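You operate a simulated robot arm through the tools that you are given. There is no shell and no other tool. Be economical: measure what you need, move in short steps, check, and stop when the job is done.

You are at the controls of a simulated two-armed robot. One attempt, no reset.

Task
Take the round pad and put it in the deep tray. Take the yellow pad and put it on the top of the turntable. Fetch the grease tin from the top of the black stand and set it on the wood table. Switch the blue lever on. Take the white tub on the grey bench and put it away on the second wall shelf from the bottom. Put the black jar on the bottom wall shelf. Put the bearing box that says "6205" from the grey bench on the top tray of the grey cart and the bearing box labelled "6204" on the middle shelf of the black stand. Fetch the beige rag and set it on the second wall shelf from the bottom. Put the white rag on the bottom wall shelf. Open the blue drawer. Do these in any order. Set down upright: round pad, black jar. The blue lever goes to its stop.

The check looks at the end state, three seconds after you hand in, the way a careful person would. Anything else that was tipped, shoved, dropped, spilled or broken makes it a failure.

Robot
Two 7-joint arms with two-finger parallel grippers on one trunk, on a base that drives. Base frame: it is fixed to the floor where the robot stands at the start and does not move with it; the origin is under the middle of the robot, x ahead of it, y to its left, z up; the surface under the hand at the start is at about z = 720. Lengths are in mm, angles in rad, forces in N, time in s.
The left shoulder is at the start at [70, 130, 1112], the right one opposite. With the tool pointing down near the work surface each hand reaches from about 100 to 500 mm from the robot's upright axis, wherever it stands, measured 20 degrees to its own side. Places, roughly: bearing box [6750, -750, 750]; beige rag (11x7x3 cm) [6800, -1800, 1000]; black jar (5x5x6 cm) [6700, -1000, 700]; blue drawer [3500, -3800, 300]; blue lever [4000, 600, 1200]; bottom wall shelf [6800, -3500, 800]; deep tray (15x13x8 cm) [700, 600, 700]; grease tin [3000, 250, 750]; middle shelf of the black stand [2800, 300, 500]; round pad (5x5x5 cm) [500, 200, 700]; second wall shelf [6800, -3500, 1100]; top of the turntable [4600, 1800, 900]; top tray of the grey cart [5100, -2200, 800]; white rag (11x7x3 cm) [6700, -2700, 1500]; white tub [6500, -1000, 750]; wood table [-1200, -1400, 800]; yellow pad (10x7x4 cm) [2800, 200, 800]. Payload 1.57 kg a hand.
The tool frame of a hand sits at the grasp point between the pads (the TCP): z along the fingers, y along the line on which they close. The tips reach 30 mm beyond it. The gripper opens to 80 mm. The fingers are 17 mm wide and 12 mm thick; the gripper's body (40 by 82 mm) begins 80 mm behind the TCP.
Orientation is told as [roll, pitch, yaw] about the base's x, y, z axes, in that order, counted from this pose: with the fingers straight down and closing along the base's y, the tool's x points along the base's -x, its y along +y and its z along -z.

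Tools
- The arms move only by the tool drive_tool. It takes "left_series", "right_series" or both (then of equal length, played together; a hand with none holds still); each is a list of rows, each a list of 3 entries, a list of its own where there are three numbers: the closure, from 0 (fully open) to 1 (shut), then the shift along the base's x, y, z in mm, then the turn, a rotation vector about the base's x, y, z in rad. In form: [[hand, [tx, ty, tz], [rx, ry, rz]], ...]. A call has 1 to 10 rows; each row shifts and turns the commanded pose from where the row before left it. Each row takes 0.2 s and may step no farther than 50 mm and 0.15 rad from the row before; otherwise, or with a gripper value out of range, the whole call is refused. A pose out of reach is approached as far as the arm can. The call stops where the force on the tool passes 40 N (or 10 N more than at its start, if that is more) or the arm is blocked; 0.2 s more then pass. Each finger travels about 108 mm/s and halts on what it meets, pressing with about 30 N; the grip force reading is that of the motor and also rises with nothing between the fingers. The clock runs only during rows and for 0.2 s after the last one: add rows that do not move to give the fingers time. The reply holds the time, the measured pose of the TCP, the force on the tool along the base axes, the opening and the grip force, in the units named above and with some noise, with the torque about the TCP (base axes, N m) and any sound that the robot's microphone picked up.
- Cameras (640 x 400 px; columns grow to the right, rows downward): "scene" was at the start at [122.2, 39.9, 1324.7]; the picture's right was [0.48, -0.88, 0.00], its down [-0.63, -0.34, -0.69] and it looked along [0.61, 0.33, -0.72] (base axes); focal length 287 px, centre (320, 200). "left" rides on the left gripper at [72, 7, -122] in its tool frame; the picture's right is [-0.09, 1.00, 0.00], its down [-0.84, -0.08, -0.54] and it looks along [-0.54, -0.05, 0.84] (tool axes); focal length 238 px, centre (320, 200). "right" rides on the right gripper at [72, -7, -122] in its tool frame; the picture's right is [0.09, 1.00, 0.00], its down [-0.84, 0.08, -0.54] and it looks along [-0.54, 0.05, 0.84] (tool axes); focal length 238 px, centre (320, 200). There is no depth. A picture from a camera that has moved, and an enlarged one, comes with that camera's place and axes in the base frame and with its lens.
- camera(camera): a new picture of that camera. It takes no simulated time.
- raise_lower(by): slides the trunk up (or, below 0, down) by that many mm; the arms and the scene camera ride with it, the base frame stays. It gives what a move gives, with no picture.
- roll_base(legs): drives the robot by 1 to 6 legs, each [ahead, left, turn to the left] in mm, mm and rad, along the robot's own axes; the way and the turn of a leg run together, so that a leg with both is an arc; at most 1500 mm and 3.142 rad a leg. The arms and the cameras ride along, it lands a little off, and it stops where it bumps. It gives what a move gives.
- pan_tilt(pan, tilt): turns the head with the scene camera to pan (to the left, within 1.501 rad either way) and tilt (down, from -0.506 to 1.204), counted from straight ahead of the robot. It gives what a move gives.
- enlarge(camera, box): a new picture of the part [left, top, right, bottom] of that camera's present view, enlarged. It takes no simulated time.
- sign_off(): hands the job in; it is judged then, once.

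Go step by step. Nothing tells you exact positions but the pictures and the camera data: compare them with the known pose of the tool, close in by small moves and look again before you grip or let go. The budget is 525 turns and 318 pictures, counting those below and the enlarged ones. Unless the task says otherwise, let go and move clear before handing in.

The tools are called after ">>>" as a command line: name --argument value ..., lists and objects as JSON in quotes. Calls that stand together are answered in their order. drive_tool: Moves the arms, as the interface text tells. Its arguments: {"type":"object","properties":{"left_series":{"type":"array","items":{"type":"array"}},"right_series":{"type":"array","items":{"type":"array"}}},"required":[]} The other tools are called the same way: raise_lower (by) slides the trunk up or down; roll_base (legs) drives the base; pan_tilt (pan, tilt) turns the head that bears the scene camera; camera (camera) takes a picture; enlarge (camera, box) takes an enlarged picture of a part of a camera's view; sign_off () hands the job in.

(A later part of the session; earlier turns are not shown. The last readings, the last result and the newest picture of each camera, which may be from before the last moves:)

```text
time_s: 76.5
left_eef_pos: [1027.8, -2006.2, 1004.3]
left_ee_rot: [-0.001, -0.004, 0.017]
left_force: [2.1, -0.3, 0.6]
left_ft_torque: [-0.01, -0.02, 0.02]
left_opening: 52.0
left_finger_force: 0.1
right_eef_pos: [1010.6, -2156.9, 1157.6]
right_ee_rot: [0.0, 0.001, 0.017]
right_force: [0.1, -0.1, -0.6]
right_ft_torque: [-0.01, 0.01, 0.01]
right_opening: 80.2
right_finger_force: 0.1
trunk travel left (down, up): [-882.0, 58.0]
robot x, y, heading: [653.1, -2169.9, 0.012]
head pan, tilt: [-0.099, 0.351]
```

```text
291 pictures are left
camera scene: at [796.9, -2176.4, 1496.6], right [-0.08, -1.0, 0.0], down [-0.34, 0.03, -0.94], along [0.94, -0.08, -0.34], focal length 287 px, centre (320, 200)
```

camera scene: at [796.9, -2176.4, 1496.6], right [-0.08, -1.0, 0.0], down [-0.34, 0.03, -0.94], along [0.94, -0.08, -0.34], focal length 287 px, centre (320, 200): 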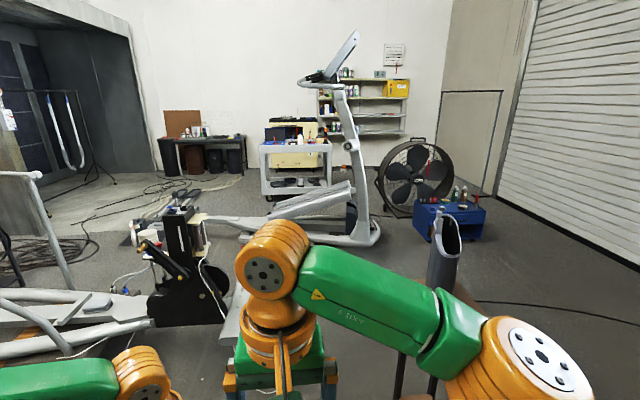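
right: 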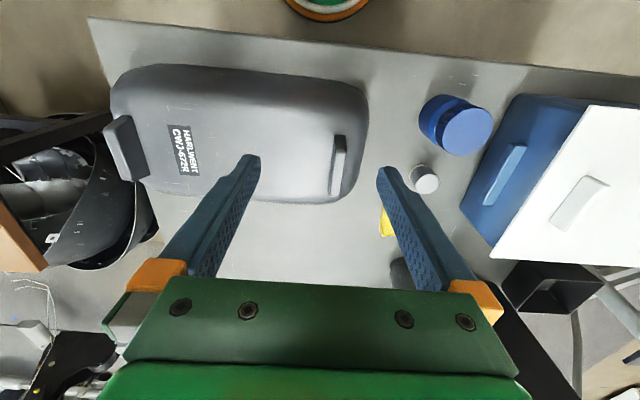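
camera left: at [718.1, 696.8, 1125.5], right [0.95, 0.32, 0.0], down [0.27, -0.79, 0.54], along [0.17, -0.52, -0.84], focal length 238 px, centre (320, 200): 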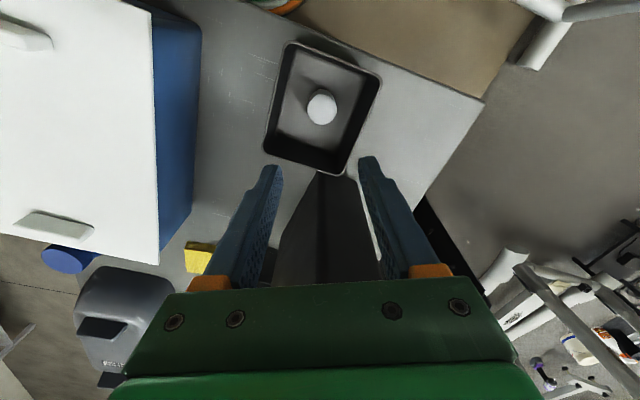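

The base was blocked at x≈653, so I'll look down to see what it touches.

>>> pan_tilt --pan -0.3 --tilt 1.0

>>> camera --camera "scene"

>>> pan_tilt --pan 0.5 --tilt 1.0

>>> camera --camera "scene"

```text
time_s: 77.5
left_eef_pos: [1030.1, -2005.8, 1004.8]
left_ee_rot: [-0.002, -0.004, 0.015]
left_force: [0.0, 0.2, -0.3]
left_ft_torque: [0.03, 0.01, -0.02]
left_opening: 52.0
left_finger_force: 0.1
right_eef_pos: [1011.8, -2157.0, 1157.2]
right_ee_rot: [0.0, -0.001, 0.016]
right_force: [0.2, -0.3, -0.2]
right_ft_torque: [0.01, -0.03, 0.01]
right_opening: 79.9
right_finger_force: 0.2
trunk travel left (down, up): [-882.0, 58.0]
robot x, y, heading: [651.8, -2171.1, 0.008]
head pan, tilt: [-0.3, 1.0]
```

```text
290 pictures are left
camera scene: at [771.3, -2188.3, 1441.9], right [-0.28, -0.96, 0.0], down [-0.81, 0.24, -0.54], along [0.52, -0.15, -0.84], focal length 287 px, centre (320, 200)
```

scene: 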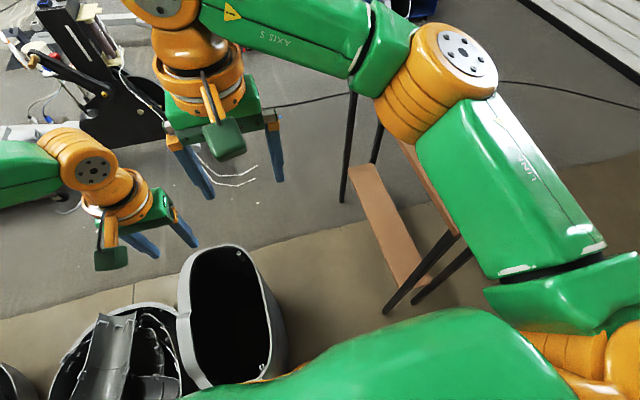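

```text
time_s: 78.6
left_eef_pos: [1029.5, -2005.4, 1003.2]
left_ee_rot: [-0.001, -0.003, 0.016]
left_force: [-0.2, -0.6, 0.1]
left_ft_torque: [0.01, -0.01, -0.01]
left_opening: 52.4
left_finger_force: 0.0
right_eef_pos: [1011.0, -2157.0, 1156.6]
right_ee_rot: [0.0, -0.002, 0.014]
right_force: [0.0, 0.5, 0.4]
right_ft_torque: [-0.02, 0.0, -0.01]
right_opening: 80.0
right_finger_force: 0.0
trunk travel left (down, up): [-882.0, 58.0]
robot x, y, heading: [651.8, -2168.5, 0.015]
head pan, tilt: [0.499, 1.0]
```

```text
289 pictures are left
camera scene: at [765.1, -2134.5, 1441.8], right [0.49, -0.87, 0.0], down [-0.73, -0.41, -0.54], along [0.47, 0.27, -0.84], focal length 287 px, centre (320, 200)
```

scene: 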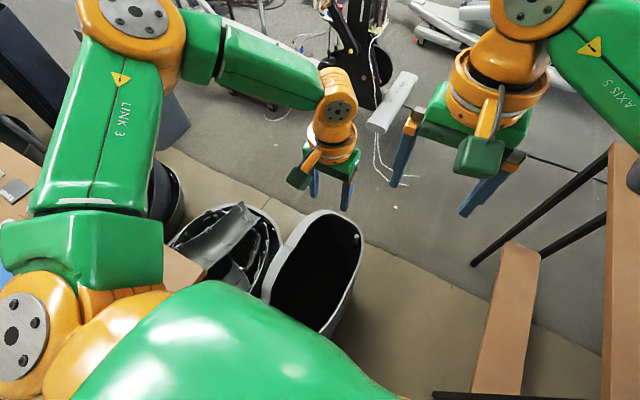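

Trash bins stand in front, and the gap to the bench legs is only about 430 mm. I'll back off and go around the bench on its far side instead.

>>> roll_base --legs '[[-350, 0, 0], [0, -1400, 0]]'

>>> pan_tilt --pan 0.1 --tilt 0.45

>>> camera --camera "scene"

```text
time_s: 87.5
left_eef_pos: [708.0, -3414.1, 1004.8]
left_ee_rot: [-0.002, -0.005, 0.034]
left_force: [-0.2, -1.2, 0.1]
left_ft_torque: [0.01, -0.01, -0.01]
left_opening: 52.0
left_finger_force: 0.0
right_eef_pos: [693.7, -3565.4, 1157.1]
right_ee_rot: [0.001, 0.0, 0.033]
right_force: [-0.5, -0.8, -0.9]
right_ft_torque: [0.0, 0.01, -0.01]
right_opening: 80.0
right_finger_force: 0.0
trunk travel left (down, up): [-882.0, 58.0]
robot x, y, heading: [332.9, -3586.6, 0.035]
head pan, tilt: [0.499, 1.0]
```

```text
time_s: 88.5
left_eef_pos: [709.1, -3415.4, 1005.3]
left_ee_rot: [-0.002, -0.005, 0.034]
left_force: [0.1, 0.0, 0.0]
left_ft_torque: [-0.04, 0.01, 0.0]
left_opening: 52.0
left_finger_force: 0.0
right_eef_pos: [693.0, -3566.9, 1157.3]
right_ee_rot: [-0.001, -0.001, 0.033]
right_force: [0.5, 0.6, 0.5]
right_ft_torque: [-0.01, -0.01, -0.01]
right_opening: 80.2
right_finger_force: 0.0
trunk travel left (down, up): [-882.0, 58.0]
robot x, y, heading: [334.5, -3589.2, 0.035]
head pan, tilt: [0.099, 0.45]
```

```text
288 pictures are left
camera scene: at [477.6, -3571.0, 1487.3], right [0.13, -0.99, 0.0], down [-0.43, -0.06, -0.9], along [0.89, 0.12, -0.44], focal length 287 px, centre (320, 200)
```

scene: 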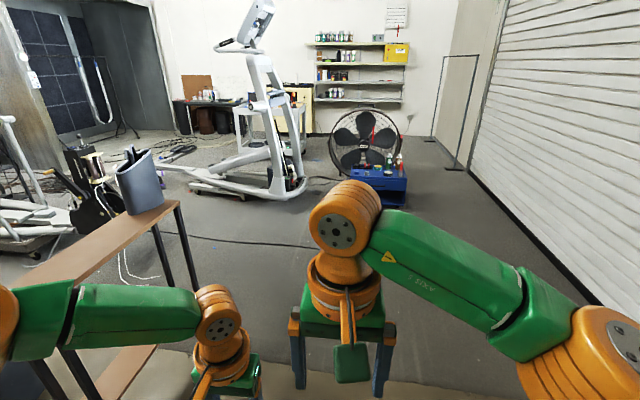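

The blue cabinet ahead near [3320, -3890] is the blue drawer unit. I'll drive toward it to inspect it.

>>> roll_base --legs '[[0, 0, -0.035], [1400, 0, 0], [700, 0, 0]]'

>>> pan_tilt --pan -0.1 --tilt 0.6

>>> camera --camera "scene"

```text
time_s: 99.3
left_eef_pos: [2816.4, -3467.5, 1004.7]
left_ee_rot: [-0.001, -0.005, -0.022]
left_force: [-0.5, -0.2, -0.4]
left_ft_torque: [-0.01, 0.03, 0.01]
left_opening: 52.1
left_finger_force: 0.1
right_eef_pos: [2791.8, -3619.5, 1157.8]
right_ee_rot: [0.0, 0.0, -0.023]
right_force: [-0.2, -0.6, -0.4]
right_ft_torque: [-0.01, -0.01, -0.02]
right_opening: 80.1
right_finger_force: 0.1
trunk travel left (down, up): [-882.0, 58.0]
robot x, y, heading: [2436.2, -3617.3, -0.024]
head pan, tilt: [0.099, 0.45]
```

```text
time_s: 100.0
left_eef_pos: [2817.4, -3467.5, 1005.1]
left_ee_rot: [-0.002, -0.003, -0.021]
left_force: [-0.3, 0.6, 0.6]
left_ft_torque: [0.01, -0.02, 0.0]
left_opening: 51.9
left_finger_force: 0.0
right_eef_pos: [2793.9, -3619.2, 1157.5]
right_ee_rot: [-0.001, -0.001, -0.024]
right_force: [-0.2, 0.0, 0.1]
right_ft_torque: [-0.02, 0.0, 0.01]
right_opening: 80.1
right_finger_force: 0.0
trunk travel left (down, up): [-882.0, 58.0]
robot x, y, heading: [2436.4, -3621.0, -0.022]
head pan, tilt: [-0.099, 0.6]
```

```text
287 pictures are left
camera scene: at [2574.0, -3629.7, 1473.9], right [-0.12, -0.99, 0.0], down [-0.56, 0.07, -0.83], along [0.82, -0.1, -0.56], focal length 287 px, centre (320, 200)
```

scene: 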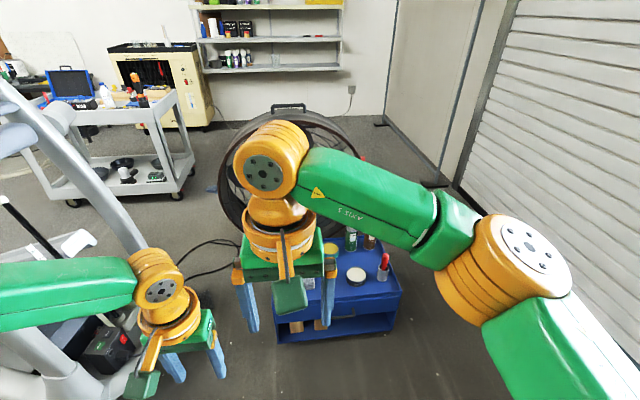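

The blue unit stands ahead with bottles on top and a drawer front facing me. I'll move the right hand aside for a clear view.

>>> drive_tool --right_series '[[0, [0, -50, 0], [0, 0, 0]], [0, [0, -50, 0], [0, 0, 0]], [0, [-30, -40, 0], [0, 0, 0]], [0, [-30, -40, 0], [0, 0, 0]]]'

>>> enlarge --camera "scene" --box '[200, 200, 460, 380]'

```text
time_s: 101.0
left_eef_pos: [2814.4, -3469.5, 1006.5]
left_ee_rot: [0.001, -0.006, -0.021]
left_force: [-0.2, -0.1, -0.1]
left_ft_torque: [0.03, 0.0, -0.02]
left_opening: 52.0
left_finger_force: 0.0
right_eef_pos: [2729.7, -3800.4, 1157.8]
right_ee_rot: [0.001, -0.001, -0.022]
right_force: [0.0, -0.3, 0.4]
right_ft_torque: [0.02, -0.01, -0.01]
right_opening: 79.9
right_finger_force: 0.1
trunk travel left (down, up): [-882.0, 58.0]
robot x, y, heading: [2433.1, -3618.3, -0.023]
head pan, tilt: [-0.099, 0.6]
```

```text
2.22 times, centred on (330, 290) of scene
camera zoom: at [2571.4, -3632.1, 1474.1], right [-0.12, -0.99, 0.0], down [-0.56, 0.07, -0.83], along [0.82, -0.1, -0.56], focal length 639 px, centre (298, 0)
```

zoom: 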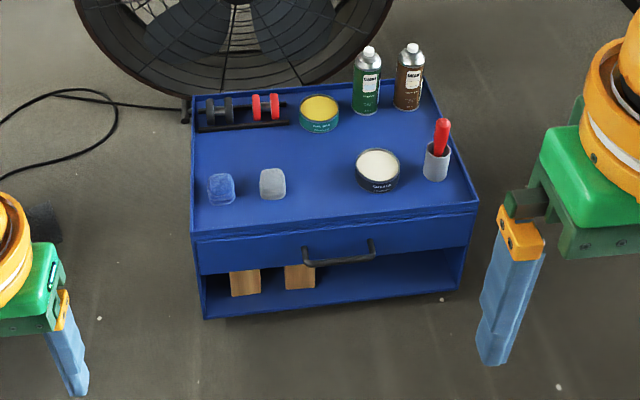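

The drawer has a horizontal bar handle at about [3370, -3822, 250]. I'll drive nearer and turn the right hand so its fingers close across the bar, pointing forward and down.

>>> roll_base --legs '[[0, 0, 0.023], [460, -72, 0]]'

>>> drive_tool --right_series '[[0, [0, 0, 0], [0, 0, 0.15]], [0, [0, 0, 0], [0, 0, 0.15]], [0, [0, 0, 0], [0, 0, 0.15]], [0, [0, 0, 0], [0, 0, 0.15]], [0, [0, 0, 0], [0, 0, 0.15]], [0, [0, 0, 0], [0, 0, 0.15]], [0, [0, 0, 0], [0, 0, 0.15]], [0, [0, 0, 0], [0, 0, 0.15]], [0, [0, 0, 0], [0, 0, 0.15]], [0, [0, 0, 0], [0, 0, 0.15]]]'

```text
time_s: 104.2
left_eef_pos: [3272.2, -3533.0, 1005.5]
left_ee_rot: [-0.003, -0.006, 0.001]
left_force: [0.0, -0.1, 1.2]
left_ft_torque: [-0.03, -0.03, 0.02]
left_opening: 52.2
left_finger_force: 0.0
right_eef_pos: [3193.1, -3864.5, 1158.5]
right_ee_rot: [-0.002, -0.002, 0.001]
right_force: [-0.5, -0.1, 0.3]
right_ft_torque: [0.01, 0.01, 0.03]
right_opening: 80.2
right_finger_force: 0.0
trunk travel left (down, up): [-882.0, 58.0]
robot x, y, heading: [2892.2, -3690.5, -0.001]
head pan, tilt: [-0.099, 0.6]
```

```text
time_s: 106.3
left_eef_pos: [3272.8, -3533.0, 1004.8]
left_ee_rot: [-0.004, -0.003, 0.0]
left_force: [-0.1, 0.0, -0.4]
left_ft_torque: [-0.01, 0.0, -0.01]
left_opening: 51.9
left_finger_force: 0.2
right_eef_pos: [3149.1, -3824.8, 1150.4]
right_ee_rot: [0.0, 0.002, 1.498]
right_force: [0.4, 0.0, 0.2]
right_ft_torque: [-0.03, 0.01, -0.01]
right_opening: 79.9
right_finger_force: 0.0
right hand out of reach, approached as far as the arm can: row 8, 9, 10
trunk travel left (down, up): [-882.0, 58.0]
robot x, y, heading: [2891.2, -3695.1, -0.003]
head pan, tilt: [-0.099, 0.6]
```

The hand yawed to 1.5 rad. Now I'll pitch it to point forward and down.

>>> drive_tool --right_series '[[0, [-20, 10, 0], [0, 0, 0.07]], [0, [-20, 10, 0], [0, -0.15, 0]], [0, [0, 10, 0], [0, -0.15, 0]], [0, [0, 10, 0], [0, -0.15, 0]], [0, [0, 0, 0], [0, -0.15, 0]], [0, [0, 0, 0], [0, -0.15, 0]], [0, [0, 0, 0], [0, 0, 0]]]'

>>> camera --camera "right"

>>> camera --camera "scene"

```text
time_s: 107.8
left_eef_pos: [3273.3, -3532.1, 1004.3]
left_ee_rot: [-0.004, -0.006, 0.001]
left_force: [-0.4, 0.1, -0.4]
left_ft_torque: [-0.02, -0.02, 0.03]
left_opening: 51.9
left_finger_force: 0.0
right_eef_pos: [3134.6, -3739.9, 1197.7]
right_ee_rot: [-0.749, 0.004, 1.561]
right_force: [21.8, 5.1, -5.9]
right_ft_torque: [-0.49, 1.39, -0.68]
right_opening: 79.9
right_finger_force: 0.0
right hand out of reach, approached as far as the arm can: row 3, 4, 5, 6
trunk travel left (down, up): [-882.0, 58.0]
robot x, y, heading: [2897.2, -3694.7, 0.007]
head pan, tilt: [-0.099, 0.6]
stopped in row 7 (right hand): the force on the tool passed its limit at 89 N (the readings are from after the stop); the commanded pose is now the measured one
```

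```text
285 pictures are left
camera right: at [3056.0, -3810.7, 1292.5], right [-0.73, -0.09, -0.68], down [-0.42, 0.84, 0.34], along [0.54, 0.53, -0.65], focal length 238 px, centre (320, 200)
```

right: 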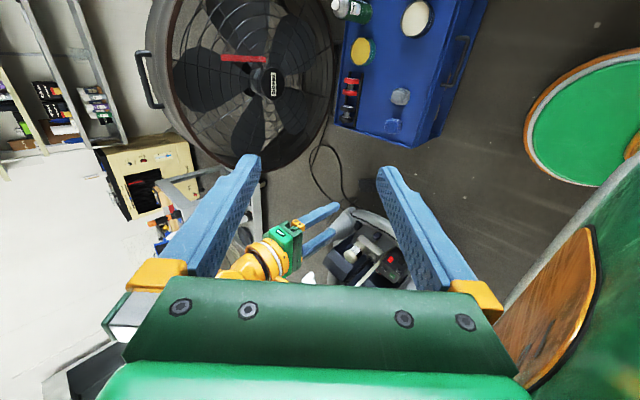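

```text
284 pictures are left
camera scene: at [3032.8, -3698.0, 1473.9], right [-0.1, -0.99, 0.0], down [-0.56, 0.06, -0.83], along [0.82, -0.08, -0.56], focal length 287 px, centre (320, 200)
```

scene: 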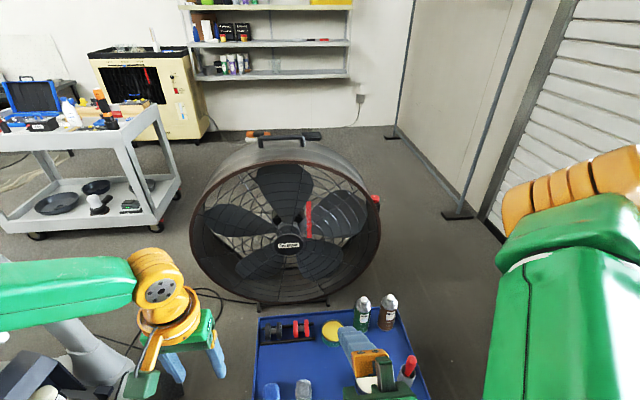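

The arm ran into an awkward configuration close to the body. I'll move the hand forward, down and right to a more natural spot while keeping its orientation.

>>> drive_tool --right_series '[[0, [35, -15, -20], [0, 0, 0]], [0, [35, -20, -30], [0, 0, 0]], [0, [30, -20, -30], [0, 0, 0]], [0, [30, -20, -30], [0, 0, 0]], [0, [20, -20, -40], [0, 0, 0]], [0, [0, 0, -40], [0, 0, 0]], [0, [0, 0, 0], [0, 0, 0]]]'

>>> camera --camera "right"

```text
refused: row 2 steps farther than a row can; nothing moved
```

```text
283 pictures are left
camera right: at [3056.0, -3810.7, 1292.5], right [-0.73, -0.09, -0.68], down [-0.42, 0.84, 0.34], along [0.54, 0.53, -0.65], focal length 238 px, centre (320, 200)
```

right: 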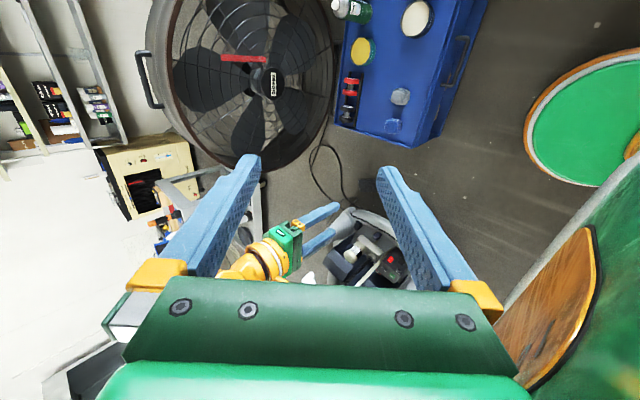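

>>> drive_tool --right_series '[[0, [35, -15, -20], [0, 0, 0]], [0, [30, -20, -30], [0, 0, 0]], [0, [30, -20, -30], [0, 0, 0]], [0, [30, -20, -30], [0, 0, 0]], [0, [20, -20, -40], [0, 0, 0]], [0, [0, 0, -40], [0, 0, 0]], [0, [0, 0, 0], [0, 0, 0]]]'

>>> camera --camera "right"

```text
time_s: 109.4
left_eef_pos: [3272.3, -3533.4, 1005.1]
left_ee_rot: [-0.002, -0.005, 0.0]
left_force: [-0.5, -0.9, -0.8]
left_ft_torque: [0.01, 0.01, -0.06]
left_opening: 52.0
left_finger_force: 0.1
right_eef_pos: [3292.3, -3817.1, 1018.9]
right_ee_rot: [-0.747, 0.003, 1.561]
right_force: [-0.2, 0.7, 0.6]
right_ft_torque: [0.01, 0.04, -0.03]
right_opening: 80.1
right_finger_force: 0.1
right hand out of reach, approached as far as the arm can: row 1, 2
trunk travel left (down, up): [-882.0, 58.0]
robot x, y, heading: [2892.2, -3694.3, -0.002]
head pan, tilt: [-0.099, 0.6]
```

```text
282 pictures are left
camera right: at [3214.3, -3887.5, 1114.3], right [-0.73, -0.09, -0.68], down [-0.42, 0.84, 0.34], along [0.54, 0.53, -0.65], focal length 238 px, centre (320, 200)
```

right: 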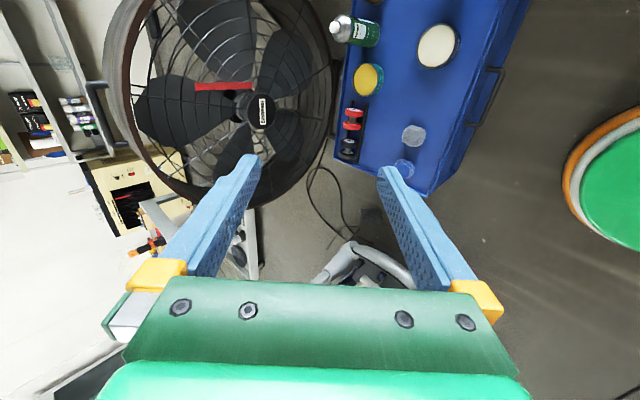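

The handle is at x≈3365, y −3889…−3738, z≈250. I'll raise the left hand out of the way and then lower the trunk in stages.

>>> drive_tool --left_series '[[0.3, [-30, 0, 35], [0, 0, 0]], [0.3, [-30, 0, 35], [0, 0, 0]], [0.3, [-20, 0, 40], [0, 0, 0]], [0.3, [0, 0, 40], [0, 0, 0]], [0.3, [0, 0, 0], [0, 0, 0]]]'

>>> raise_lower --by -500

>>> camera --camera "right"

>>> camera --camera "scene"

```text
time_s: 110.6
left_eef_pos: [3193.2, -3534.0, 1154.1]
left_ee_rot: [-0.002, -0.004, -0.001]
left_force: [0.1, 1.3, -0.9]
left_ft_torque: [0.0, 0.02, -0.03]
left_opening: 56.0
left_finger_force: 0.1
right_eef_pos: [3293.4, -3817.3, 1018.5]
right_ee_rot: [-0.747, 0.003, 1.562]
right_force: [-0.2, 0.6, -0.4]
right_ft_torque: [-0.03, -0.01, -0.01]
right_opening: 79.9
right_finger_force: 0.1
trunk travel left (down, up): [-882.0, 58.0]
robot x, y, heading: [2895.2, -3689.3, -0.001]
head pan, tilt: [-0.099, 0.6]
```

```text
refused: -500 is not a number from -400 to 400
```

```text
281 pictures are left
camera right: at [3214.6, -3887.5, 1114.7], right [-0.73, -0.09, -0.68], down [-0.42, 0.84, 0.34], along [0.54, 0.53, -0.65], focal length 238 px, centre (320, 200)
```

right: 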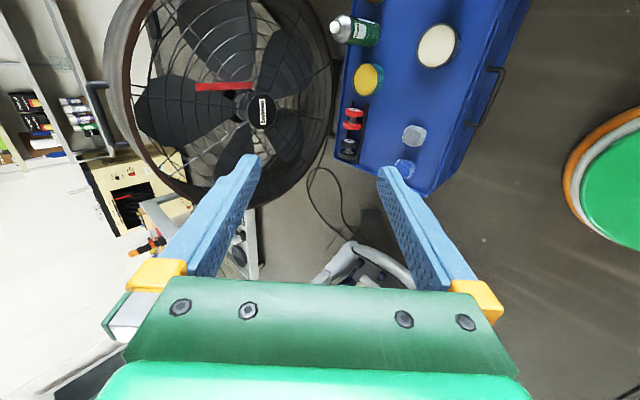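

```text
280 pictures are left
camera scene: at [3033.7, -3699.0, 1473.8], right [-0.1, -0.99, 0.0], down [-0.56, 0.06, -0.82], along [0.82, -0.08, -0.57], focal length 287 px, centre (320, 200)
```

scene: 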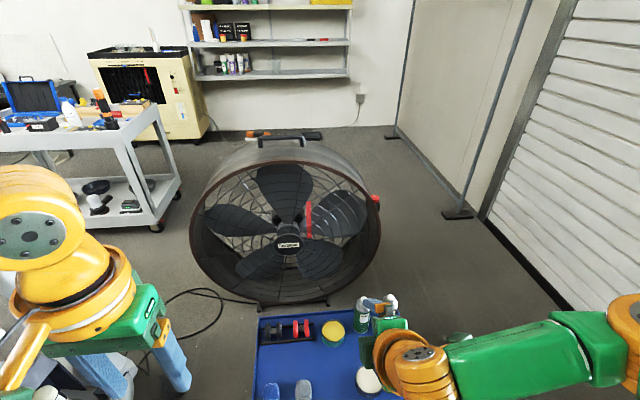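

>>> raise_lower --by -400

>>> raise_lower --by -250

>>> camera --camera "right"

>>> camera --camera "scene"

```text
time_s: 114.5
left_eef_pos: [3193.9, -3533.4, 755.0]
left_ee_rot: [-0.004, -0.004, 0.001]
left_force: [-0.3, 0.3, 0.2]
left_ft_torque: [0.01, 0.0, -0.04]
left_opening: 55.9
left_finger_force: 0.1
right_eef_pos: [3292.0, -3817.0, 619.7]
right_ee_rot: [-0.747, 0.004, 1.562]
right_force: [-0.1, 0.1, -0.2]
right_ft_torque: [0.0, -0.03, 0.01]
right_opening: 79.9
right_finger_force: 0.0
trunk travel left (down, up): [-482.0, 458.0]
robot x, y, heading: [2894.8, -3690.1, 0.001]
head pan, tilt: [-0.099, 0.6]
```

```text
time_s: 117.0
left_eef_pos: [3193.2, -3532.5, 505.6]
left_ee_rot: [-0.001, -0.004, 0.0]
left_force: [0.2, -0.2, 0.3]
left_ft_torque: [-0.02, 0.01, -0.01]
left_opening: 55.9
left_finger_force: 0.1
right_eef_pos: [3292.7, -3816.7, 371.0]
right_ee_rot: [-0.748, 0.003, 1.562]
right_force: [0.4, 0.7, 0.2]
right_ft_torque: [0.01, 0.04, -0.02]
right_opening: 79.9
right_finger_force: 0.0
trunk travel left (down, up): [-232.0, 708.0]
robot x, y, heading: [2893.4, -3695.9, 0.004]
head pan, tilt: [-0.099, 0.6]
```

```text
279 pictures are left
camera right: at [3214.3, -3887.6, 464.7], right [-0.73, -0.09, -0.68], down [-0.42, 0.84, 0.34], along [0.54, 0.53, -0.65], focal length 238 px, centre (320, 200)
```

right: 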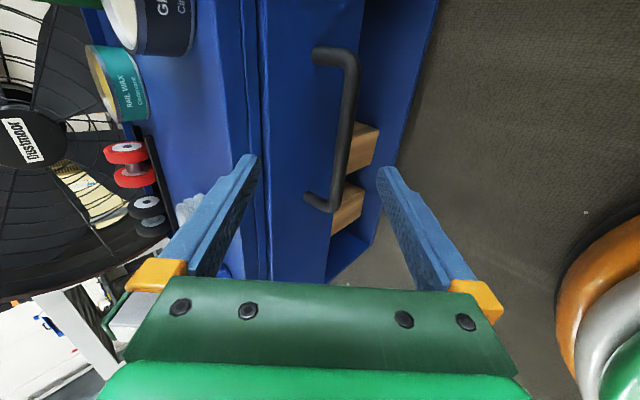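

```text
278 pictures are left
camera scene: at [3033.4, -3699.1, 823.9], right [-0.1, -0.99, 0.0], down [-0.56, 0.06, -0.83], along [0.82, -0.08, -0.56], focal length 287 px, centre (320, 200)
```

scene: 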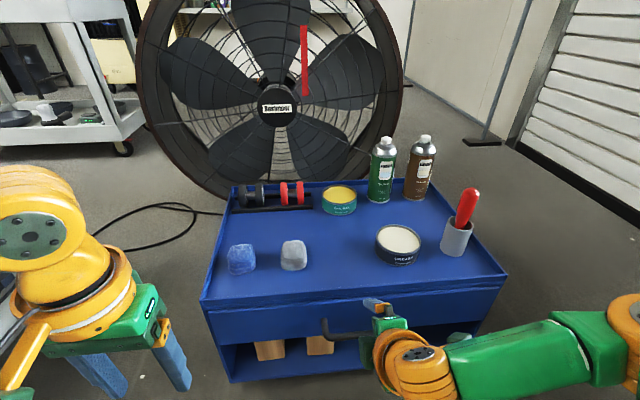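

The bar is near [3363, −3805, 260]. I'll pitch the fingers flatter, near horizontal, to fit behind it, and move to a pre-grasp pose.

>>> drive_tool --right_series '[[0, [0, 0, 0], [0, -0.15, 0]], [0, [0, 0, 0], [0, -0.15, 0]], [0, [0, 0, 0], [0, -0.15, 0]], [0.3, [-3, 5, -40], [0, 0, 0]], [0.3, [-3, 4, -42], [0, 0, 0]], [0.3, [0, 0, 0], [0, 0, 0]]]'

>>> camera --camera "right"

>>> pan_tilt --pan -0.2 --tilt 0.9

>>> camera --camera "scene"

```text
time_s: 118.4
left_eef_pos: [3193.3, -3532.9, 504.5]
left_ee_rot: [-0.003, -0.001, 0.0]
left_force: [-0.6, 0.4, -0.8]
left_ft_torque: [0.01, 0.0, -0.01]
left_opening: 55.8
left_finger_force: 0.1
right_eef_pos: [3279.5, -3741.2, 330.3]
right_ee_rot: [-1.195, 0.001, 1.559]
right_force: [-0.8, -0.6, 0.6]
right_ft_torque: [0.03, 0.0, 0.02]
right_opening: 56.0
right_finger_force: 0.0
right hand out of reach, approached as far as the arm can: row 2, 3, 4, 5
trunk travel left (down, up): [-232.0, 708.0]
robot x, y, heading: [2894.0, -3690.9, -0.004]
head pan, tilt: [-0.099, 0.6]
```

```text
277 pictures are left
camera right: at [3168.8, -3811.8, 381.4], right [-0.37, -0.09, -0.93], down [-0.52, 0.84, 0.13], along [0.77, 0.53, -0.35], focal length 238 px, centre (320, 200)
```

right: 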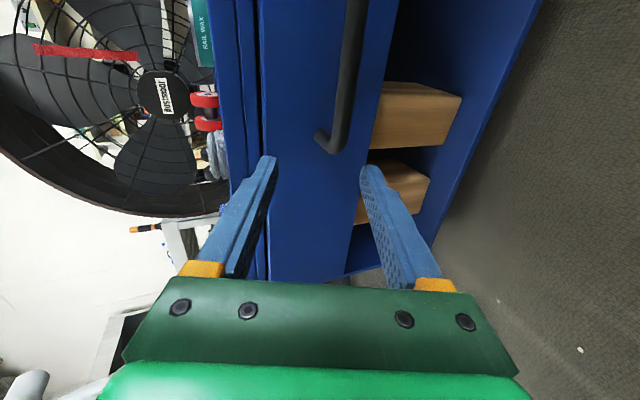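

```text
time_s: 119.2
left_eef_pos: [3192.9, -3533.6, 505.4]
left_ee_rot: [-0.002, -0.005, 0.001]
left_force: [0.2, -0.7, 0.1]
left_ft_torque: [0.01, 0.02, 0.01]
left_opening: 55.8
left_finger_force: 0.0
right_eef_pos: [3279.7, -3741.4, 330.4]
right_ee_rot: [-1.198, -0.001, 1.558]
right_force: [0.7, -0.3, -0.4]
right_ft_torque: [-0.01, -0.05, 0.0]
right_opening: 56.0
right_finger_force: 0.0
trunk travel left (down, up): [-232.0, 708.0]
robot x, y, heading: [2895.8, -3690.5, 0.002]
head pan, tilt: [-0.201, 0.901]
```

```text
276 pictures are left
camera scene: at [3019.5, -3705.3, 799.1], right [-0.2, -0.98, 0.0], down [-0.77, 0.16, -0.62], along [0.61, -0.12, -0.78], focal length 287 px, centre (320, 200)
```

scene: 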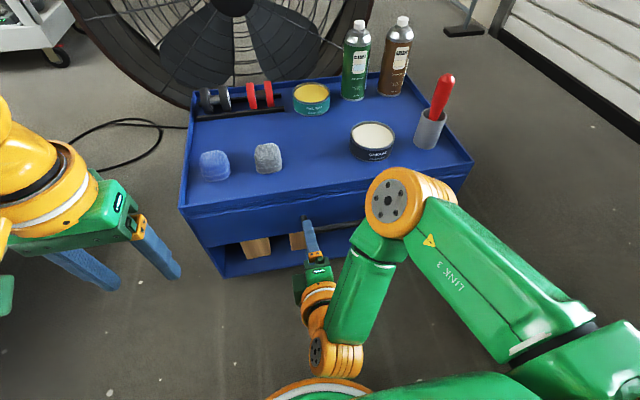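

The arm reaches best closer to the centreline, so I'll use the base and trunk to place this pose in front of the handle.

>>> roll_base --legs '[[0, -67, 0]]'

>>> raise_lower --by -42

>>> camera --camera "right"

```text
time_s: 120.2
left_eef_pos: [3192.9, -3601.1, 504.2]
left_ee_rot: [-0.001, -0.003, -0.003]
left_force: [-0.2, -0.3, 0.4]
left_ft_torque: [-0.03, 0.04, -0.03]
left_opening: 56.1
left_finger_force: 0.0
right_eef_pos: [3279.9, -3809.4, 329.1]
right_ee_rot: [-1.196, 0.001, 1.557]
right_force: [0.5, 0.1, 1.0]
right_ft_torque: [-0.02, 0.0, -0.06]
right_opening: 56.3
right_finger_force: 0.1
trunk travel left (down, up): [-232.0, 708.0]
robot x, y, heading: [2895.2, -3758.0, 0.001]
head pan, tilt: [-0.201, 0.901]
```

```text
time_s: 121.1
left_eef_pos: [3193.6, -3600.5, 462.2]
left_ee_rot: [-0.001, -0.005, -0.002]
left_force: [0.1, 0.4, 0.3]
left_ft_torque: [0.0, 0.0, 0.0]
left_opening: 55.9
left_finger_force: 0.0
right_eef_pos: [3279.6, -3810.1, 288.8]
right_ee_rot: [-1.196, -0.001, 1.554]
right_force: [-0.8, -0.7, -0.3]
right_ft_torque: [-0.03, -0.03, 0.0]
right_opening: 56.3
right_finger_force: 0.1
trunk travel left (down, up): [-190.0, 750.0]
robot x, y, heading: [2893.2, -3757.8, -0.003]
head pan, tilt: [-0.201, 0.901]
```

```text
275 pictures are left
camera right: at [3168.7, -3879.9, 339.6], right [-0.37, -0.09, -0.93], down [-0.52, 0.84, 0.13], along [0.77, 0.53, -0.35], focal length 238 px, centre (320, 200)
```

right: 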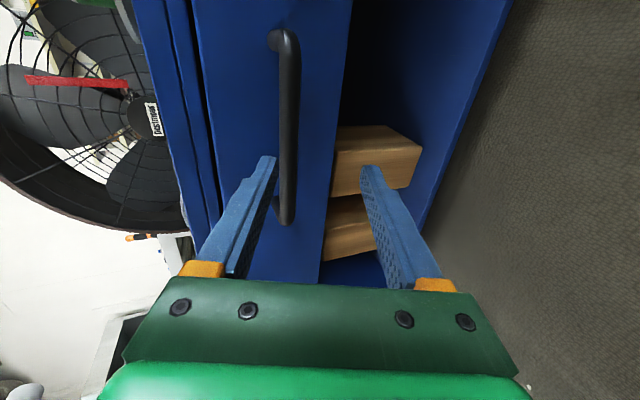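

Two-view triangulation puts the bar at x≈3362, z≈288. I'll drive the base forward 55 mm so the fingers straddle it.

>>> roll_base --legs '[[55, 0, 0]]'

>>> camera --camera "right"

```text
time_s: 122.2
left_eef_pos: [3249.4, -3601.1, 461.7]
left_ee_rot: [-0.003, -0.004, -0.002]
left_force: [0.1, -0.2, 0.4]
left_ft_torque: [0.0, 0.01, 0.04]
left_opening: 56.1
left_finger_force: 0.0
right_eef_pos: [3333.0, -3808.5, 287.2]
right_ee_rot: [-1.191, 0.001, 1.559]
right_force: [-3.9, -0.2, -0.2]
right_ft_torque: [0.01, -0.06, 0.02]
right_opening: 55.3
right_finger_force: 0.1
trunk travel left (down, up): [-190.0, 750.0]
robot x, y, heading: [2949.5, -3759.1, -0.005]
head pan, tilt: [-0.201, 0.901]
stopped in leg 1: the force on the tool passed its limit at 68 N (the readings are from after the stop); the commanded pose is now the measured one
```

```text
274 pictures are left
camera right: at [3222.2, -3880.3, 339.5], right [-0.37, -0.09, -0.92], down [-0.52, 0.84, 0.13], along [0.77, 0.53, -0.36], focal length 238 px, centre (320, 200)
```

right: 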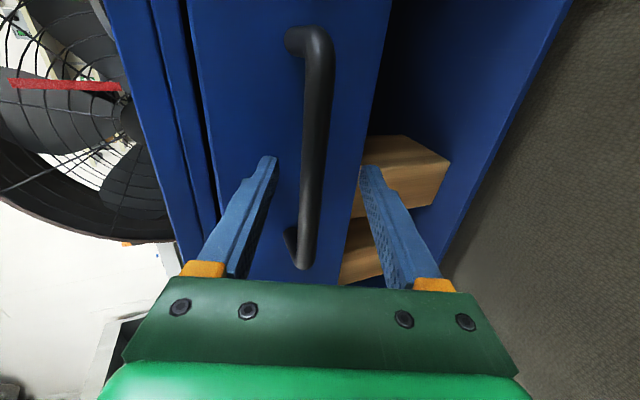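

The bar is between the fingers and a tip touched the drawer front. I'll close on the bar.

>>> drive_tool --right_series '[[0.5, [0, 0, 0], [0, 0, 0]], [0.8, [0, 0, 0], [0, 0, 0]], [1, [0, 0, 0], [0, 0, 0]], [1, [0, 0, 0], [0, 0, 0]], [1, [0, 0, 0], [0, 0, 0]]]'

>>> camera --camera "right"

```text
time_s: 123.4
left_eef_pos: [3247.5, -3601.5, 463.7]
left_ee_rot: [-0.004, -0.007, -0.001]
left_force: [-0.8, -0.1, 0.6]
left_ft_torque: [0.02, 0.0, 0.02]
left_opening: 56.3
left_finger_force: 0.0
right_eef_pos: [3335.6, -3809.9, 292.0]
right_ee_rot: [-1.21, -0.002, 1.556]
right_force: [1.9, -0.8, 22.9]
right_ft_torque: [-0.16, -0.18, 0.28]
right_opening: 13.6
right_finger_force: 30.2
trunk travel left (down, up): [-190.0, 750.0]
robot x, y, heading: [2947.8, -3758.6, -0.007]
head pan, tilt: [-0.201, 0.901]
stopped in row 5 (right hand): the force on the tool passed its limit at 41 N (the readings are from after the stop); the commanded pose is now the measured one
```

```text
273 pictures are left
camera right: at [3222.9, -3880.1, 342.1], right [-0.35, -0.09, -0.93], down [-0.52, 0.84, 0.12], along [0.78, 0.53, -0.34], focal length 238 px, centre (320, 200)
```

right: 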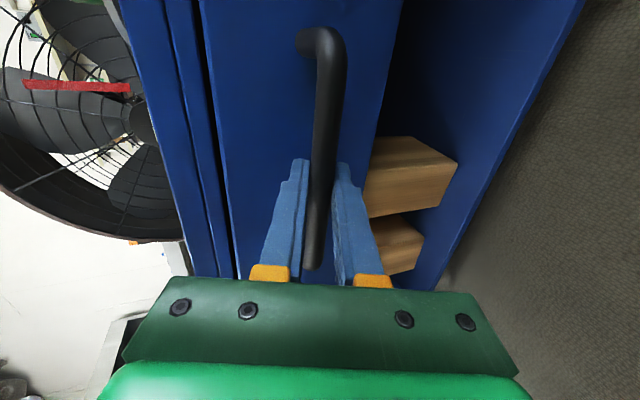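

The bar is gripped at 13.6 mm. I'll pull by driving back.

>>> roll_base --legs '[[-80, 0, 0]]'

>>> camera --camera "right"

```text
time_s: 124.5
left_eef_pos: [3167.3, -3600.4, 464.4]
left_ee_rot: [-0.005, -0.008, -0.001]
left_force: [-0.7, 0.1, -0.7]
left_ft_torque: [0.0, -0.01, 0.01]
left_opening: 55.8
left_finger_force: 0.0
right_eef_pos: [3254.9, -3809.6, 292.3]
right_ee_rot: [-1.207, -0.001, 1.554]
right_force: [-0.9, -5.0, 33.6]
right_ft_torque: [-0.16, 0.0, 0.19]
right_opening: 13.8
right_finger_force: 29.9
trunk travel left (down, up): [-190.0, 750.0]
robot x, y, heading: [2869.6, -3760.7, -0.005]
head pan, tilt: [-0.201, 0.901]
```

```text
272 pictures are left
camera right: at [3142.7, -3880.0, 342.5], right [-0.35, -0.09, -0.93], down [-0.52, 0.84, 0.12], along [0.78, 0.53, -0.35], focal length 238 px, centre (320, 200)
```

right: 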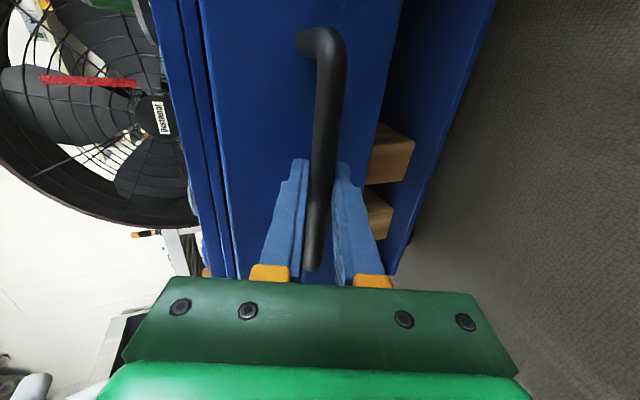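

The drawer is sliding. I'll ease the vertical load slightly and pull further.

>>> drive_tool --right_series '[[1, [0, 0, 3], [0, 0, 0]]]'

>>> roll_base --legs '[[-110, 0, 0]]'

>>> camera --camera "scene"

```text
time_s: 124.9
left_eef_pos: [3169.6, -3600.2, 461.9]
left_ee_rot: [-0.003, -0.002, -0.002]
left_force: [0.0, -0.1, 0.4]
left_ft_torque: [-0.01, -0.03, 0.0]
left_opening: 56.0
left_finger_force: 0.1
right_eef_pos: [3256.2, -3810.5, 291.4]
right_ee_rot: [-1.202, 0.001, 1.558]
right_force: [0.6, 2.0, 2.6]
right_ft_torque: [-0.3, -0.13, -0.18]
right_opening: 13.7
right_finger_force: 30.1
trunk travel left (down, up): [-190.0, 750.0]
robot x, y, heading: [2870.4, -3758.5, -0.002]
head pan, tilt: [-0.201, 0.901]
```

```text
time_s: 126.1
left_eef_pos: [3059.2, -3600.9, 461.8]
left_ee_rot: [-0.002, -0.002, -0.003]
left_force: [0.1, -0.2, 0.3]
left_ft_torque: [0.02, 0.0, -0.02]
left_opening: 55.8
left_finger_force: 0.0
right_eef_pos: [3145.7, -3810.5, 292.0]
right_ee_rot: [-1.201, 0.001, 1.555]
right_force: [-1.2, -0.5, -4.2]
right_ft_torque: [-0.12, -0.03, 0.54]
right_opening: 13.5
right_finger_force: 30.1
trunk travel left (down, up): [-190.0, 750.0]
robot x, y, heading: [2760.1, -3758.7, -0.004]
head pan, tilt: [-0.201, 0.901]
```

```text
271 pictures are left
camera scene: at [2886.1, -3772.9, 756.9], right [-0.2, -0.98, 0.0], down [-0.77, 0.16, -0.62], along [0.61, -0.13, -0.78], focal length 287 px, centre (320, 200)
```

scene: 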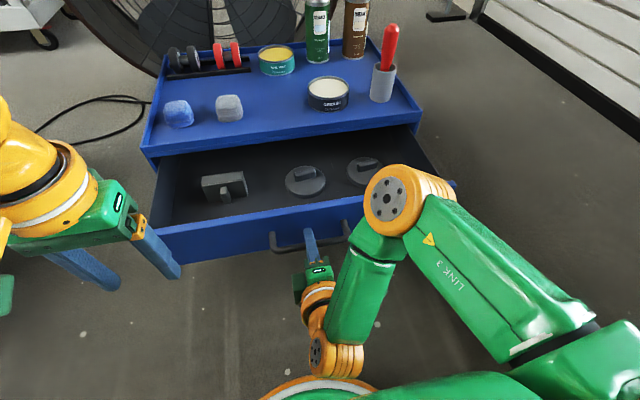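

The drawer is out about 190 mm. I'll pull a little further and then release.

>>> roll_base --legs '[[-60, 0, 0]]'

>>> camera --camera "scene"

```text
time_s: 127.0
left_eef_pos: [3000.1, -3601.3, 462.3]
left_ee_rot: [-0.001, -0.003, -0.004]
left_force: [0.0, -0.2, 0.1]
left_ft_torque: [0.0, -0.01, -0.02]
left_opening: 56.1
left_finger_force: 0.0
right_eef_pos: [3085.3, -3810.2, 290.9]
right_ee_rot: [-1.2, 0.001, 1.555]
right_force: [-1.1, -2.2, -4.0]
right_ft_torque: [-0.18, 0.01, 0.29]
right_opening: 13.5
right_finger_force: 30.1
trunk travel left (down, up): [-190.0, 750.0]
robot x, y, heading: [2696.1, -3759.2, -0.004]
head pan, tilt: [-0.201, 0.901]
```

```text
270 pictures are left
camera scene: at [2825.3, -3772.8, 757.0], right [-0.2, -0.98, 0.0], down [-0.77, 0.16, -0.62], along [0.61, -0.13, -0.78], focal length 287 px, centre (320, 200)
```

scene: 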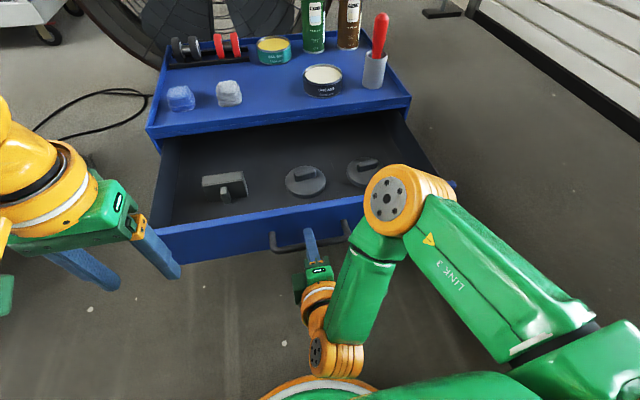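

The drawer is open 250 mm. I'll release and back away.

>>> drive_tool --right_series '[[0.6, [0, 0, 0], [0, 0, 0]], [0.4, [0, 0, 0], [0, 0, 0]], [0.4, [0, 0, 0], [0, 0, 0]], [0.4, [0, 0, 0], [0, 0, 0]]]'

>>> roll_base --legs '[[-150, 0, 0]]'

>>> camera --camera "scene"

```text
time_s: 128.1
left_eef_pos: [2998.6, -3600.7, 461.8]
left_ee_rot: [-0.002, -0.003, -0.003]
left_force: [-0.3, -0.1, 0.5]
left_ft_torque: [-0.01, 0.0, 0.01]
left_opening: 56.1
left_finger_force: 0.0
right_eef_pos: [3083.6, -3809.3, 292.2]
right_ee_rot: [-1.202, 0.001, 1.555]
right_force: [-0.4, -0.4, -0.1]
right_ft_torque: [0.03, 0.0, -0.02]
right_opening: 48.0
right_finger_force: 0.2
trunk travel left (down, up): [-190.0, 750.0]
robot x, y, heading: [2699.0, -3761.9, -0.003]
head pan, tilt: [-0.201, 0.901]
```

```text
time_s: 129.4
left_eef_pos: [2848.0, -3600.4, 462.0]
left_ee_rot: [-0.001, -0.003, -0.003]
left_force: [-0.3, -0.4, -0.3]
left_ft_torque: [-0.02, 0.02, -0.01]
left_opening: 56.2
left_finger_force: 0.0
right_eef_pos: [2933.1, -3810.6, 293.4]
right_ee_rot: [-1.201, 0.001, 1.556]
right_force: [-0.1, 0.0, -0.1]
right_ft_torque: [0.03, 0.01, 0.0]
right_opening: 48.0
right_finger_force: 0.0
trunk travel left (down, up): [-190.0, 750.0]
robot x, y, heading: [2551.6, -3758.5, -0.003]
head pan, tilt: [-0.201, 0.901]
```

```text
269 pictures are left
camera scene: at [2674.3, -3771.9, 757.1], right [-0.2, -0.98, 0.0], down [-0.77, 0.16, -0.62], along [0.61, -0.13, -0.78], focal length 287 px, centre (320, 200)
```

scene: 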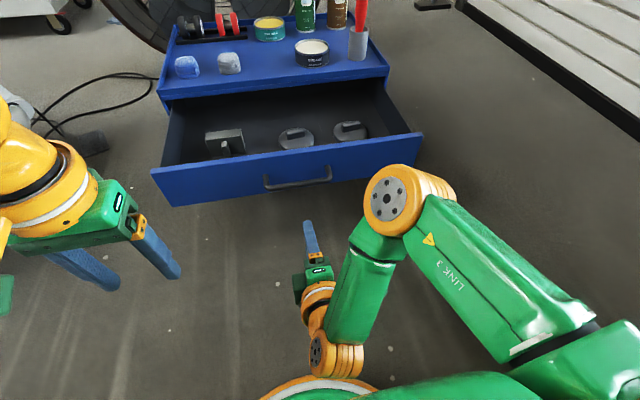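

The drawer is open. I'll raise the trunk and return the right hand to fingers-down.

>>> raise_lower --by 400

>>> raise_lower --by 250

>>> drive_tool --right_series '[[0, [0, -10, 0], [0, 0.15, 0]], [0, [0, -10, 0], [0, 0.15, 0]], [0, [0, -10, 0], [0, 0.15, 0]], [0, [0, -10, 0], [0, 0.15, 0]], [0, [0, -10, 0], [0, 0.15, 0]], [0, [0, -10, 0], [0, 0.15, 0]], [0, [0, -10, 0], [0, 0.15, 0]], [0, [0, -10, 0], [0, 0.15, 0]], [0, [0, 0, 0], [0, 0, 0]]]'

>>> drive_tool --right_series '[[0, [0, 0, 0], [0, 0, -0.15]], [0, [0, 0, 0], [0, 0, -0.15]], [0, [0, 0, 0], [0, 0, -0.15]], [0, [0, 0, 0], [0, 0, -0.15]], [0, [0, 0, 0], [0, 0, -0.15]], [0, [0, 0, 0], [0, 0, -0.15]], [0, [0, 0, 0], [0, 0, -0.15]], [0, [0, 0, 0], [0, 0, -0.15]], [0, [0, 0, 0], [0, 0, -0.15]], [0, [0, 0, 0], [0, 0, -0.15]]]'

```text
time_s: 133.3
left_eef_pos: [2848.3, -3599.2, 862.5]
left_ee_rot: [-0.002, -0.004, -0.002]
left_force: [0.8, 0.2, 0.0]
left_ft_torque: [0.01, 0.0, -0.02]
left_opening: 56.0
left_finger_force: 0.0
right_eef_pos: [2934.0, -3809.3, 692.1]
right_ee_rot: [-1.201, 0.001, 1.554]
right_force: [-0.1, 0.4, -0.9]
right_ft_torque: [0.01, -0.01, -0.01]
right_opening: 48.0
right_finger_force: 0.0
trunk travel left (down, up): [-590.0, 350.0]
robot x, y, heading: [2546.0, -3757.4, -0.002]
head pan, tilt: [-0.201, 0.901]
```

```text
time_s: 135.8
left_eef_pos: [2847.7, -3599.7, 1112.4]
left_ee_rot: [-0.002, -0.003, -0.001]
left_force: [0.2, 0.5, 0.0]
left_ft_torque: [0.0, 0.01, 0.0]
left_opening: 55.9
left_finger_force: 0.0
right_eef_pos: [2934.0, -3808.8, 942.7]
right_ee_rot: [-1.2, 0.002, 1.556]
right_force: [0.3, 0.3, 0.2]
right_ft_torque: [0.0, -0.03, -0.01]
right_opening: 47.9
right_finger_force: 0.1
trunk travel left (down, up): [-840.0, 100.0]
robot x, y, heading: [2551.4, -3761.8, -0.002]
head pan, tilt: [-0.201, 0.901]
```

```text
time_s: 137.8
left_eef_pos: [2849.2, -3599.6, 1112.8]
left_ee_rot: [-0.002, 0.0, -0.004]
left_force: [0.1, -0.9, 0.5]
left_ft_torque: [-0.03, 0.03, 0.04]
left_opening: 56.0
left_finger_force: 0.1
right_eef_pos: [2824.9, -3884.4, 908.9]
right_ee_rot: [-0.009, 0.016, 1.562]
right_force: [-0.6, 0.4, 0.5]
right_ft_torque: [0.0, -0.01, 0.03]
right_opening: 79.9
right_finger_force: 0.0
right hand out of reach, approached as far as the arm can: row 6, 7, 8
trunk travel left (down, up): [-840.0, 100.0]
robot x, y, heading: [2551.2, -3753.5, -0.004]
head pan, tilt: [-0.201, 0.901]
```

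```text
time_s: 140.0
left_eef_pos: [2848.7, -3599.6, 1112.9]
left_ee_rot: [-0.002, -0.003, -0.002]
left_force: [0.3, -0.3, 0.3]
left_ft_torque: [0.01, 0.01, 0.0]
left_opening: 55.9
left_finger_force: 0.1
right_eef_pos: [2822.9, -3884.6, 910.3]
right_ee_rot: [-0.001, 0.015, 0.065]
right_force: [0.0, 0.7, 0.3]
right_ft_torque: [0.0, 0.01, -0.04]
right_opening: 79.9
right_finger_force: 0.1
trunk travel left (down, up): [-840.0, 100.0]
robot x, y, heading: [2550.1, -3757.2, -0.001]
head pan, tilt: [-0.201, 0.901]
```

Next I'll survey the far side of the room for routes to the bench and shelves.

>>> pan_tilt --pan 0.3 --tilt 0.4

>>> camera --camera "scene"

>>> pan_tilt --pan -0.5 --tilt 0.5

>>> camera --camera "scene"

```text
time_s: 141.0
left_eef_pos: [2847.6, -3601.1, 1112.9]
left_ee_rot: [-0.002, -0.004, -0.003]
left_force: [0.3, 0.3, 0.1]
left_ft_torque: [0.03, -0.05, -0.01]
left_opening: 56.0
left_finger_force: 0.0
right_eef_pos: [2824.5, -3884.3, 910.8]
right_ee_rot: [-0.001, 0.014, 0.069]
right_force: [-0.5, -0.4, 0.4]
right_ft_torque: [0.01, -0.01, -0.02]
right_opening: 80.2
right_finger_force: 0.0
trunk travel left (down, up): [-840.0, 100.0]
robot x, y, heading: [2549.2, -3756.6, -0.006]
head pan, tilt: [0.3, 0.4]
```

```text
268 pictures are left
camera scene: at [2689.0, -3729.7, 1450.0], right [0.29, -0.96, 0.0], down [-0.37, -0.11, -0.92], along [0.88, 0.27, -0.39], focal length 287 px, centre (320, 200)
```

scene: 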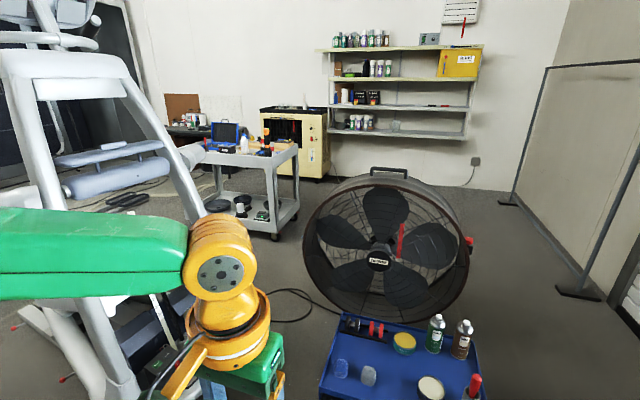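

```text
time_s: 142.1
left_eef_pos: [2848.8, -3600.6, 1112.1]
left_ee_rot: [-0.002, -0.004, -0.002]
left_force: [-0.2, 0.1, -0.2]
left_ft_torque: [0.01, 0.0, 0.0]
left_opening: 56.0
left_finger_force: 0.0
right_eef_pos: [2823.9, -3883.9, 910.1]
right_ee_rot: [-0.003, 0.014, 0.068]
right_force: [0.3, -0.5, 0.7]
right_ft_torque: [-0.02, 0.02, 0.03]
right_opening: 80.2
right_finger_force: 0.1
trunk travel left (down, up): [-840.0, 100.0]
robot x, y, heading: [2547.1, -3757.4, -0.005]
head pan, tilt: [-0.499, 0.499]
```

```text
267 pictures are left
camera scene: at [2680.3, -3800.3, 1440.9], right [-0.48, -0.88, 0.0], down [-0.42, 0.23, -0.88], along [0.77, -0.42, -0.48], focal length 287 px, centre (320, 200)
```

scene: 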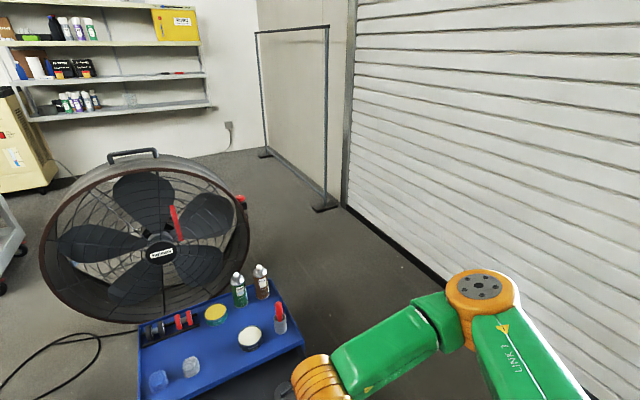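

There's a clear lane of over 1 m between the blue cabinet (y −4130) and the roller door (y −5280). I'll drive along y≈−4650 past the fan, then slide left.

>>> roll_base --legs '[[0, -890, 0], [1450, 0, 0], [500, 0, 0], [0, 280, 0]]'

>>> pan_tilt --pan 0.35 --tilt 0.3

>>> camera --camera "scene"

```text
time_s: 157.7
left_eef_pos: [4814.1, -4229.1, 1113.5]
left_ee_rot: [-0.001, -0.005, -0.01]
left_force: [-1.1, -1.8, -0.1]
left_ft_torque: [-0.03, 0.03, 0.0]
left_opening: 55.9
left_finger_force: 0.0
right_eef_pos: [4788.9, -4513.7, 910.4]
right_ee_rot: [0.0, 0.014, 0.06]
right_force: [-0.6, -0.3, 0.4]
right_ft_torque: [0.02, -0.02, -0.04]
right_opening: 79.9
right_finger_force: 0.1
trunk travel left (down, up): [-840.0, 100.0]
robot x, y, heading: [4514.4, -4386.1, -0.017]
head pan, tilt: [-0.499, 0.499]
```

```text
time_s: 158.9
left_eef_pos: [4815.3, -4225.5, 1113.8]
left_ee_rot: [0.0, -0.004, -0.01]
left_force: [-0.3, 0.3, 0.7]
left_ft_torque: [-0.03, 0.04, 0.0]
left_opening: 56.0
left_finger_force: 0.1
right_eef_pos: [4787.6, -4511.1, 910.3]
right_ee_rot: [-0.003, 0.015, 0.058]
right_force: [-0.9, 0.4, 0.0]
right_ft_torque: [0.0, 0.0, 0.04]
right_opening: 80.0
right_finger_force: 0.1
trunk travel left (down, up): [-840.0, 100.0]
robot x, y, heading: [4515.0, -4381.4, -0.012]
head pan, tilt: [0.351, 0.3]
```

```text
266 pictures are left
camera scene: at [4653.4, -4350.8, 1459.3], right [0.33, -0.94, 0.0], down [-0.28, -0.1, -0.96], along [0.9, 0.32, -0.3], focal length 287 px, centre (320, 200)
```

scene: 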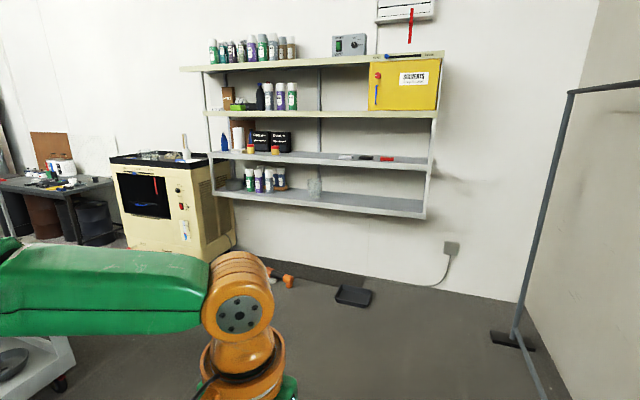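

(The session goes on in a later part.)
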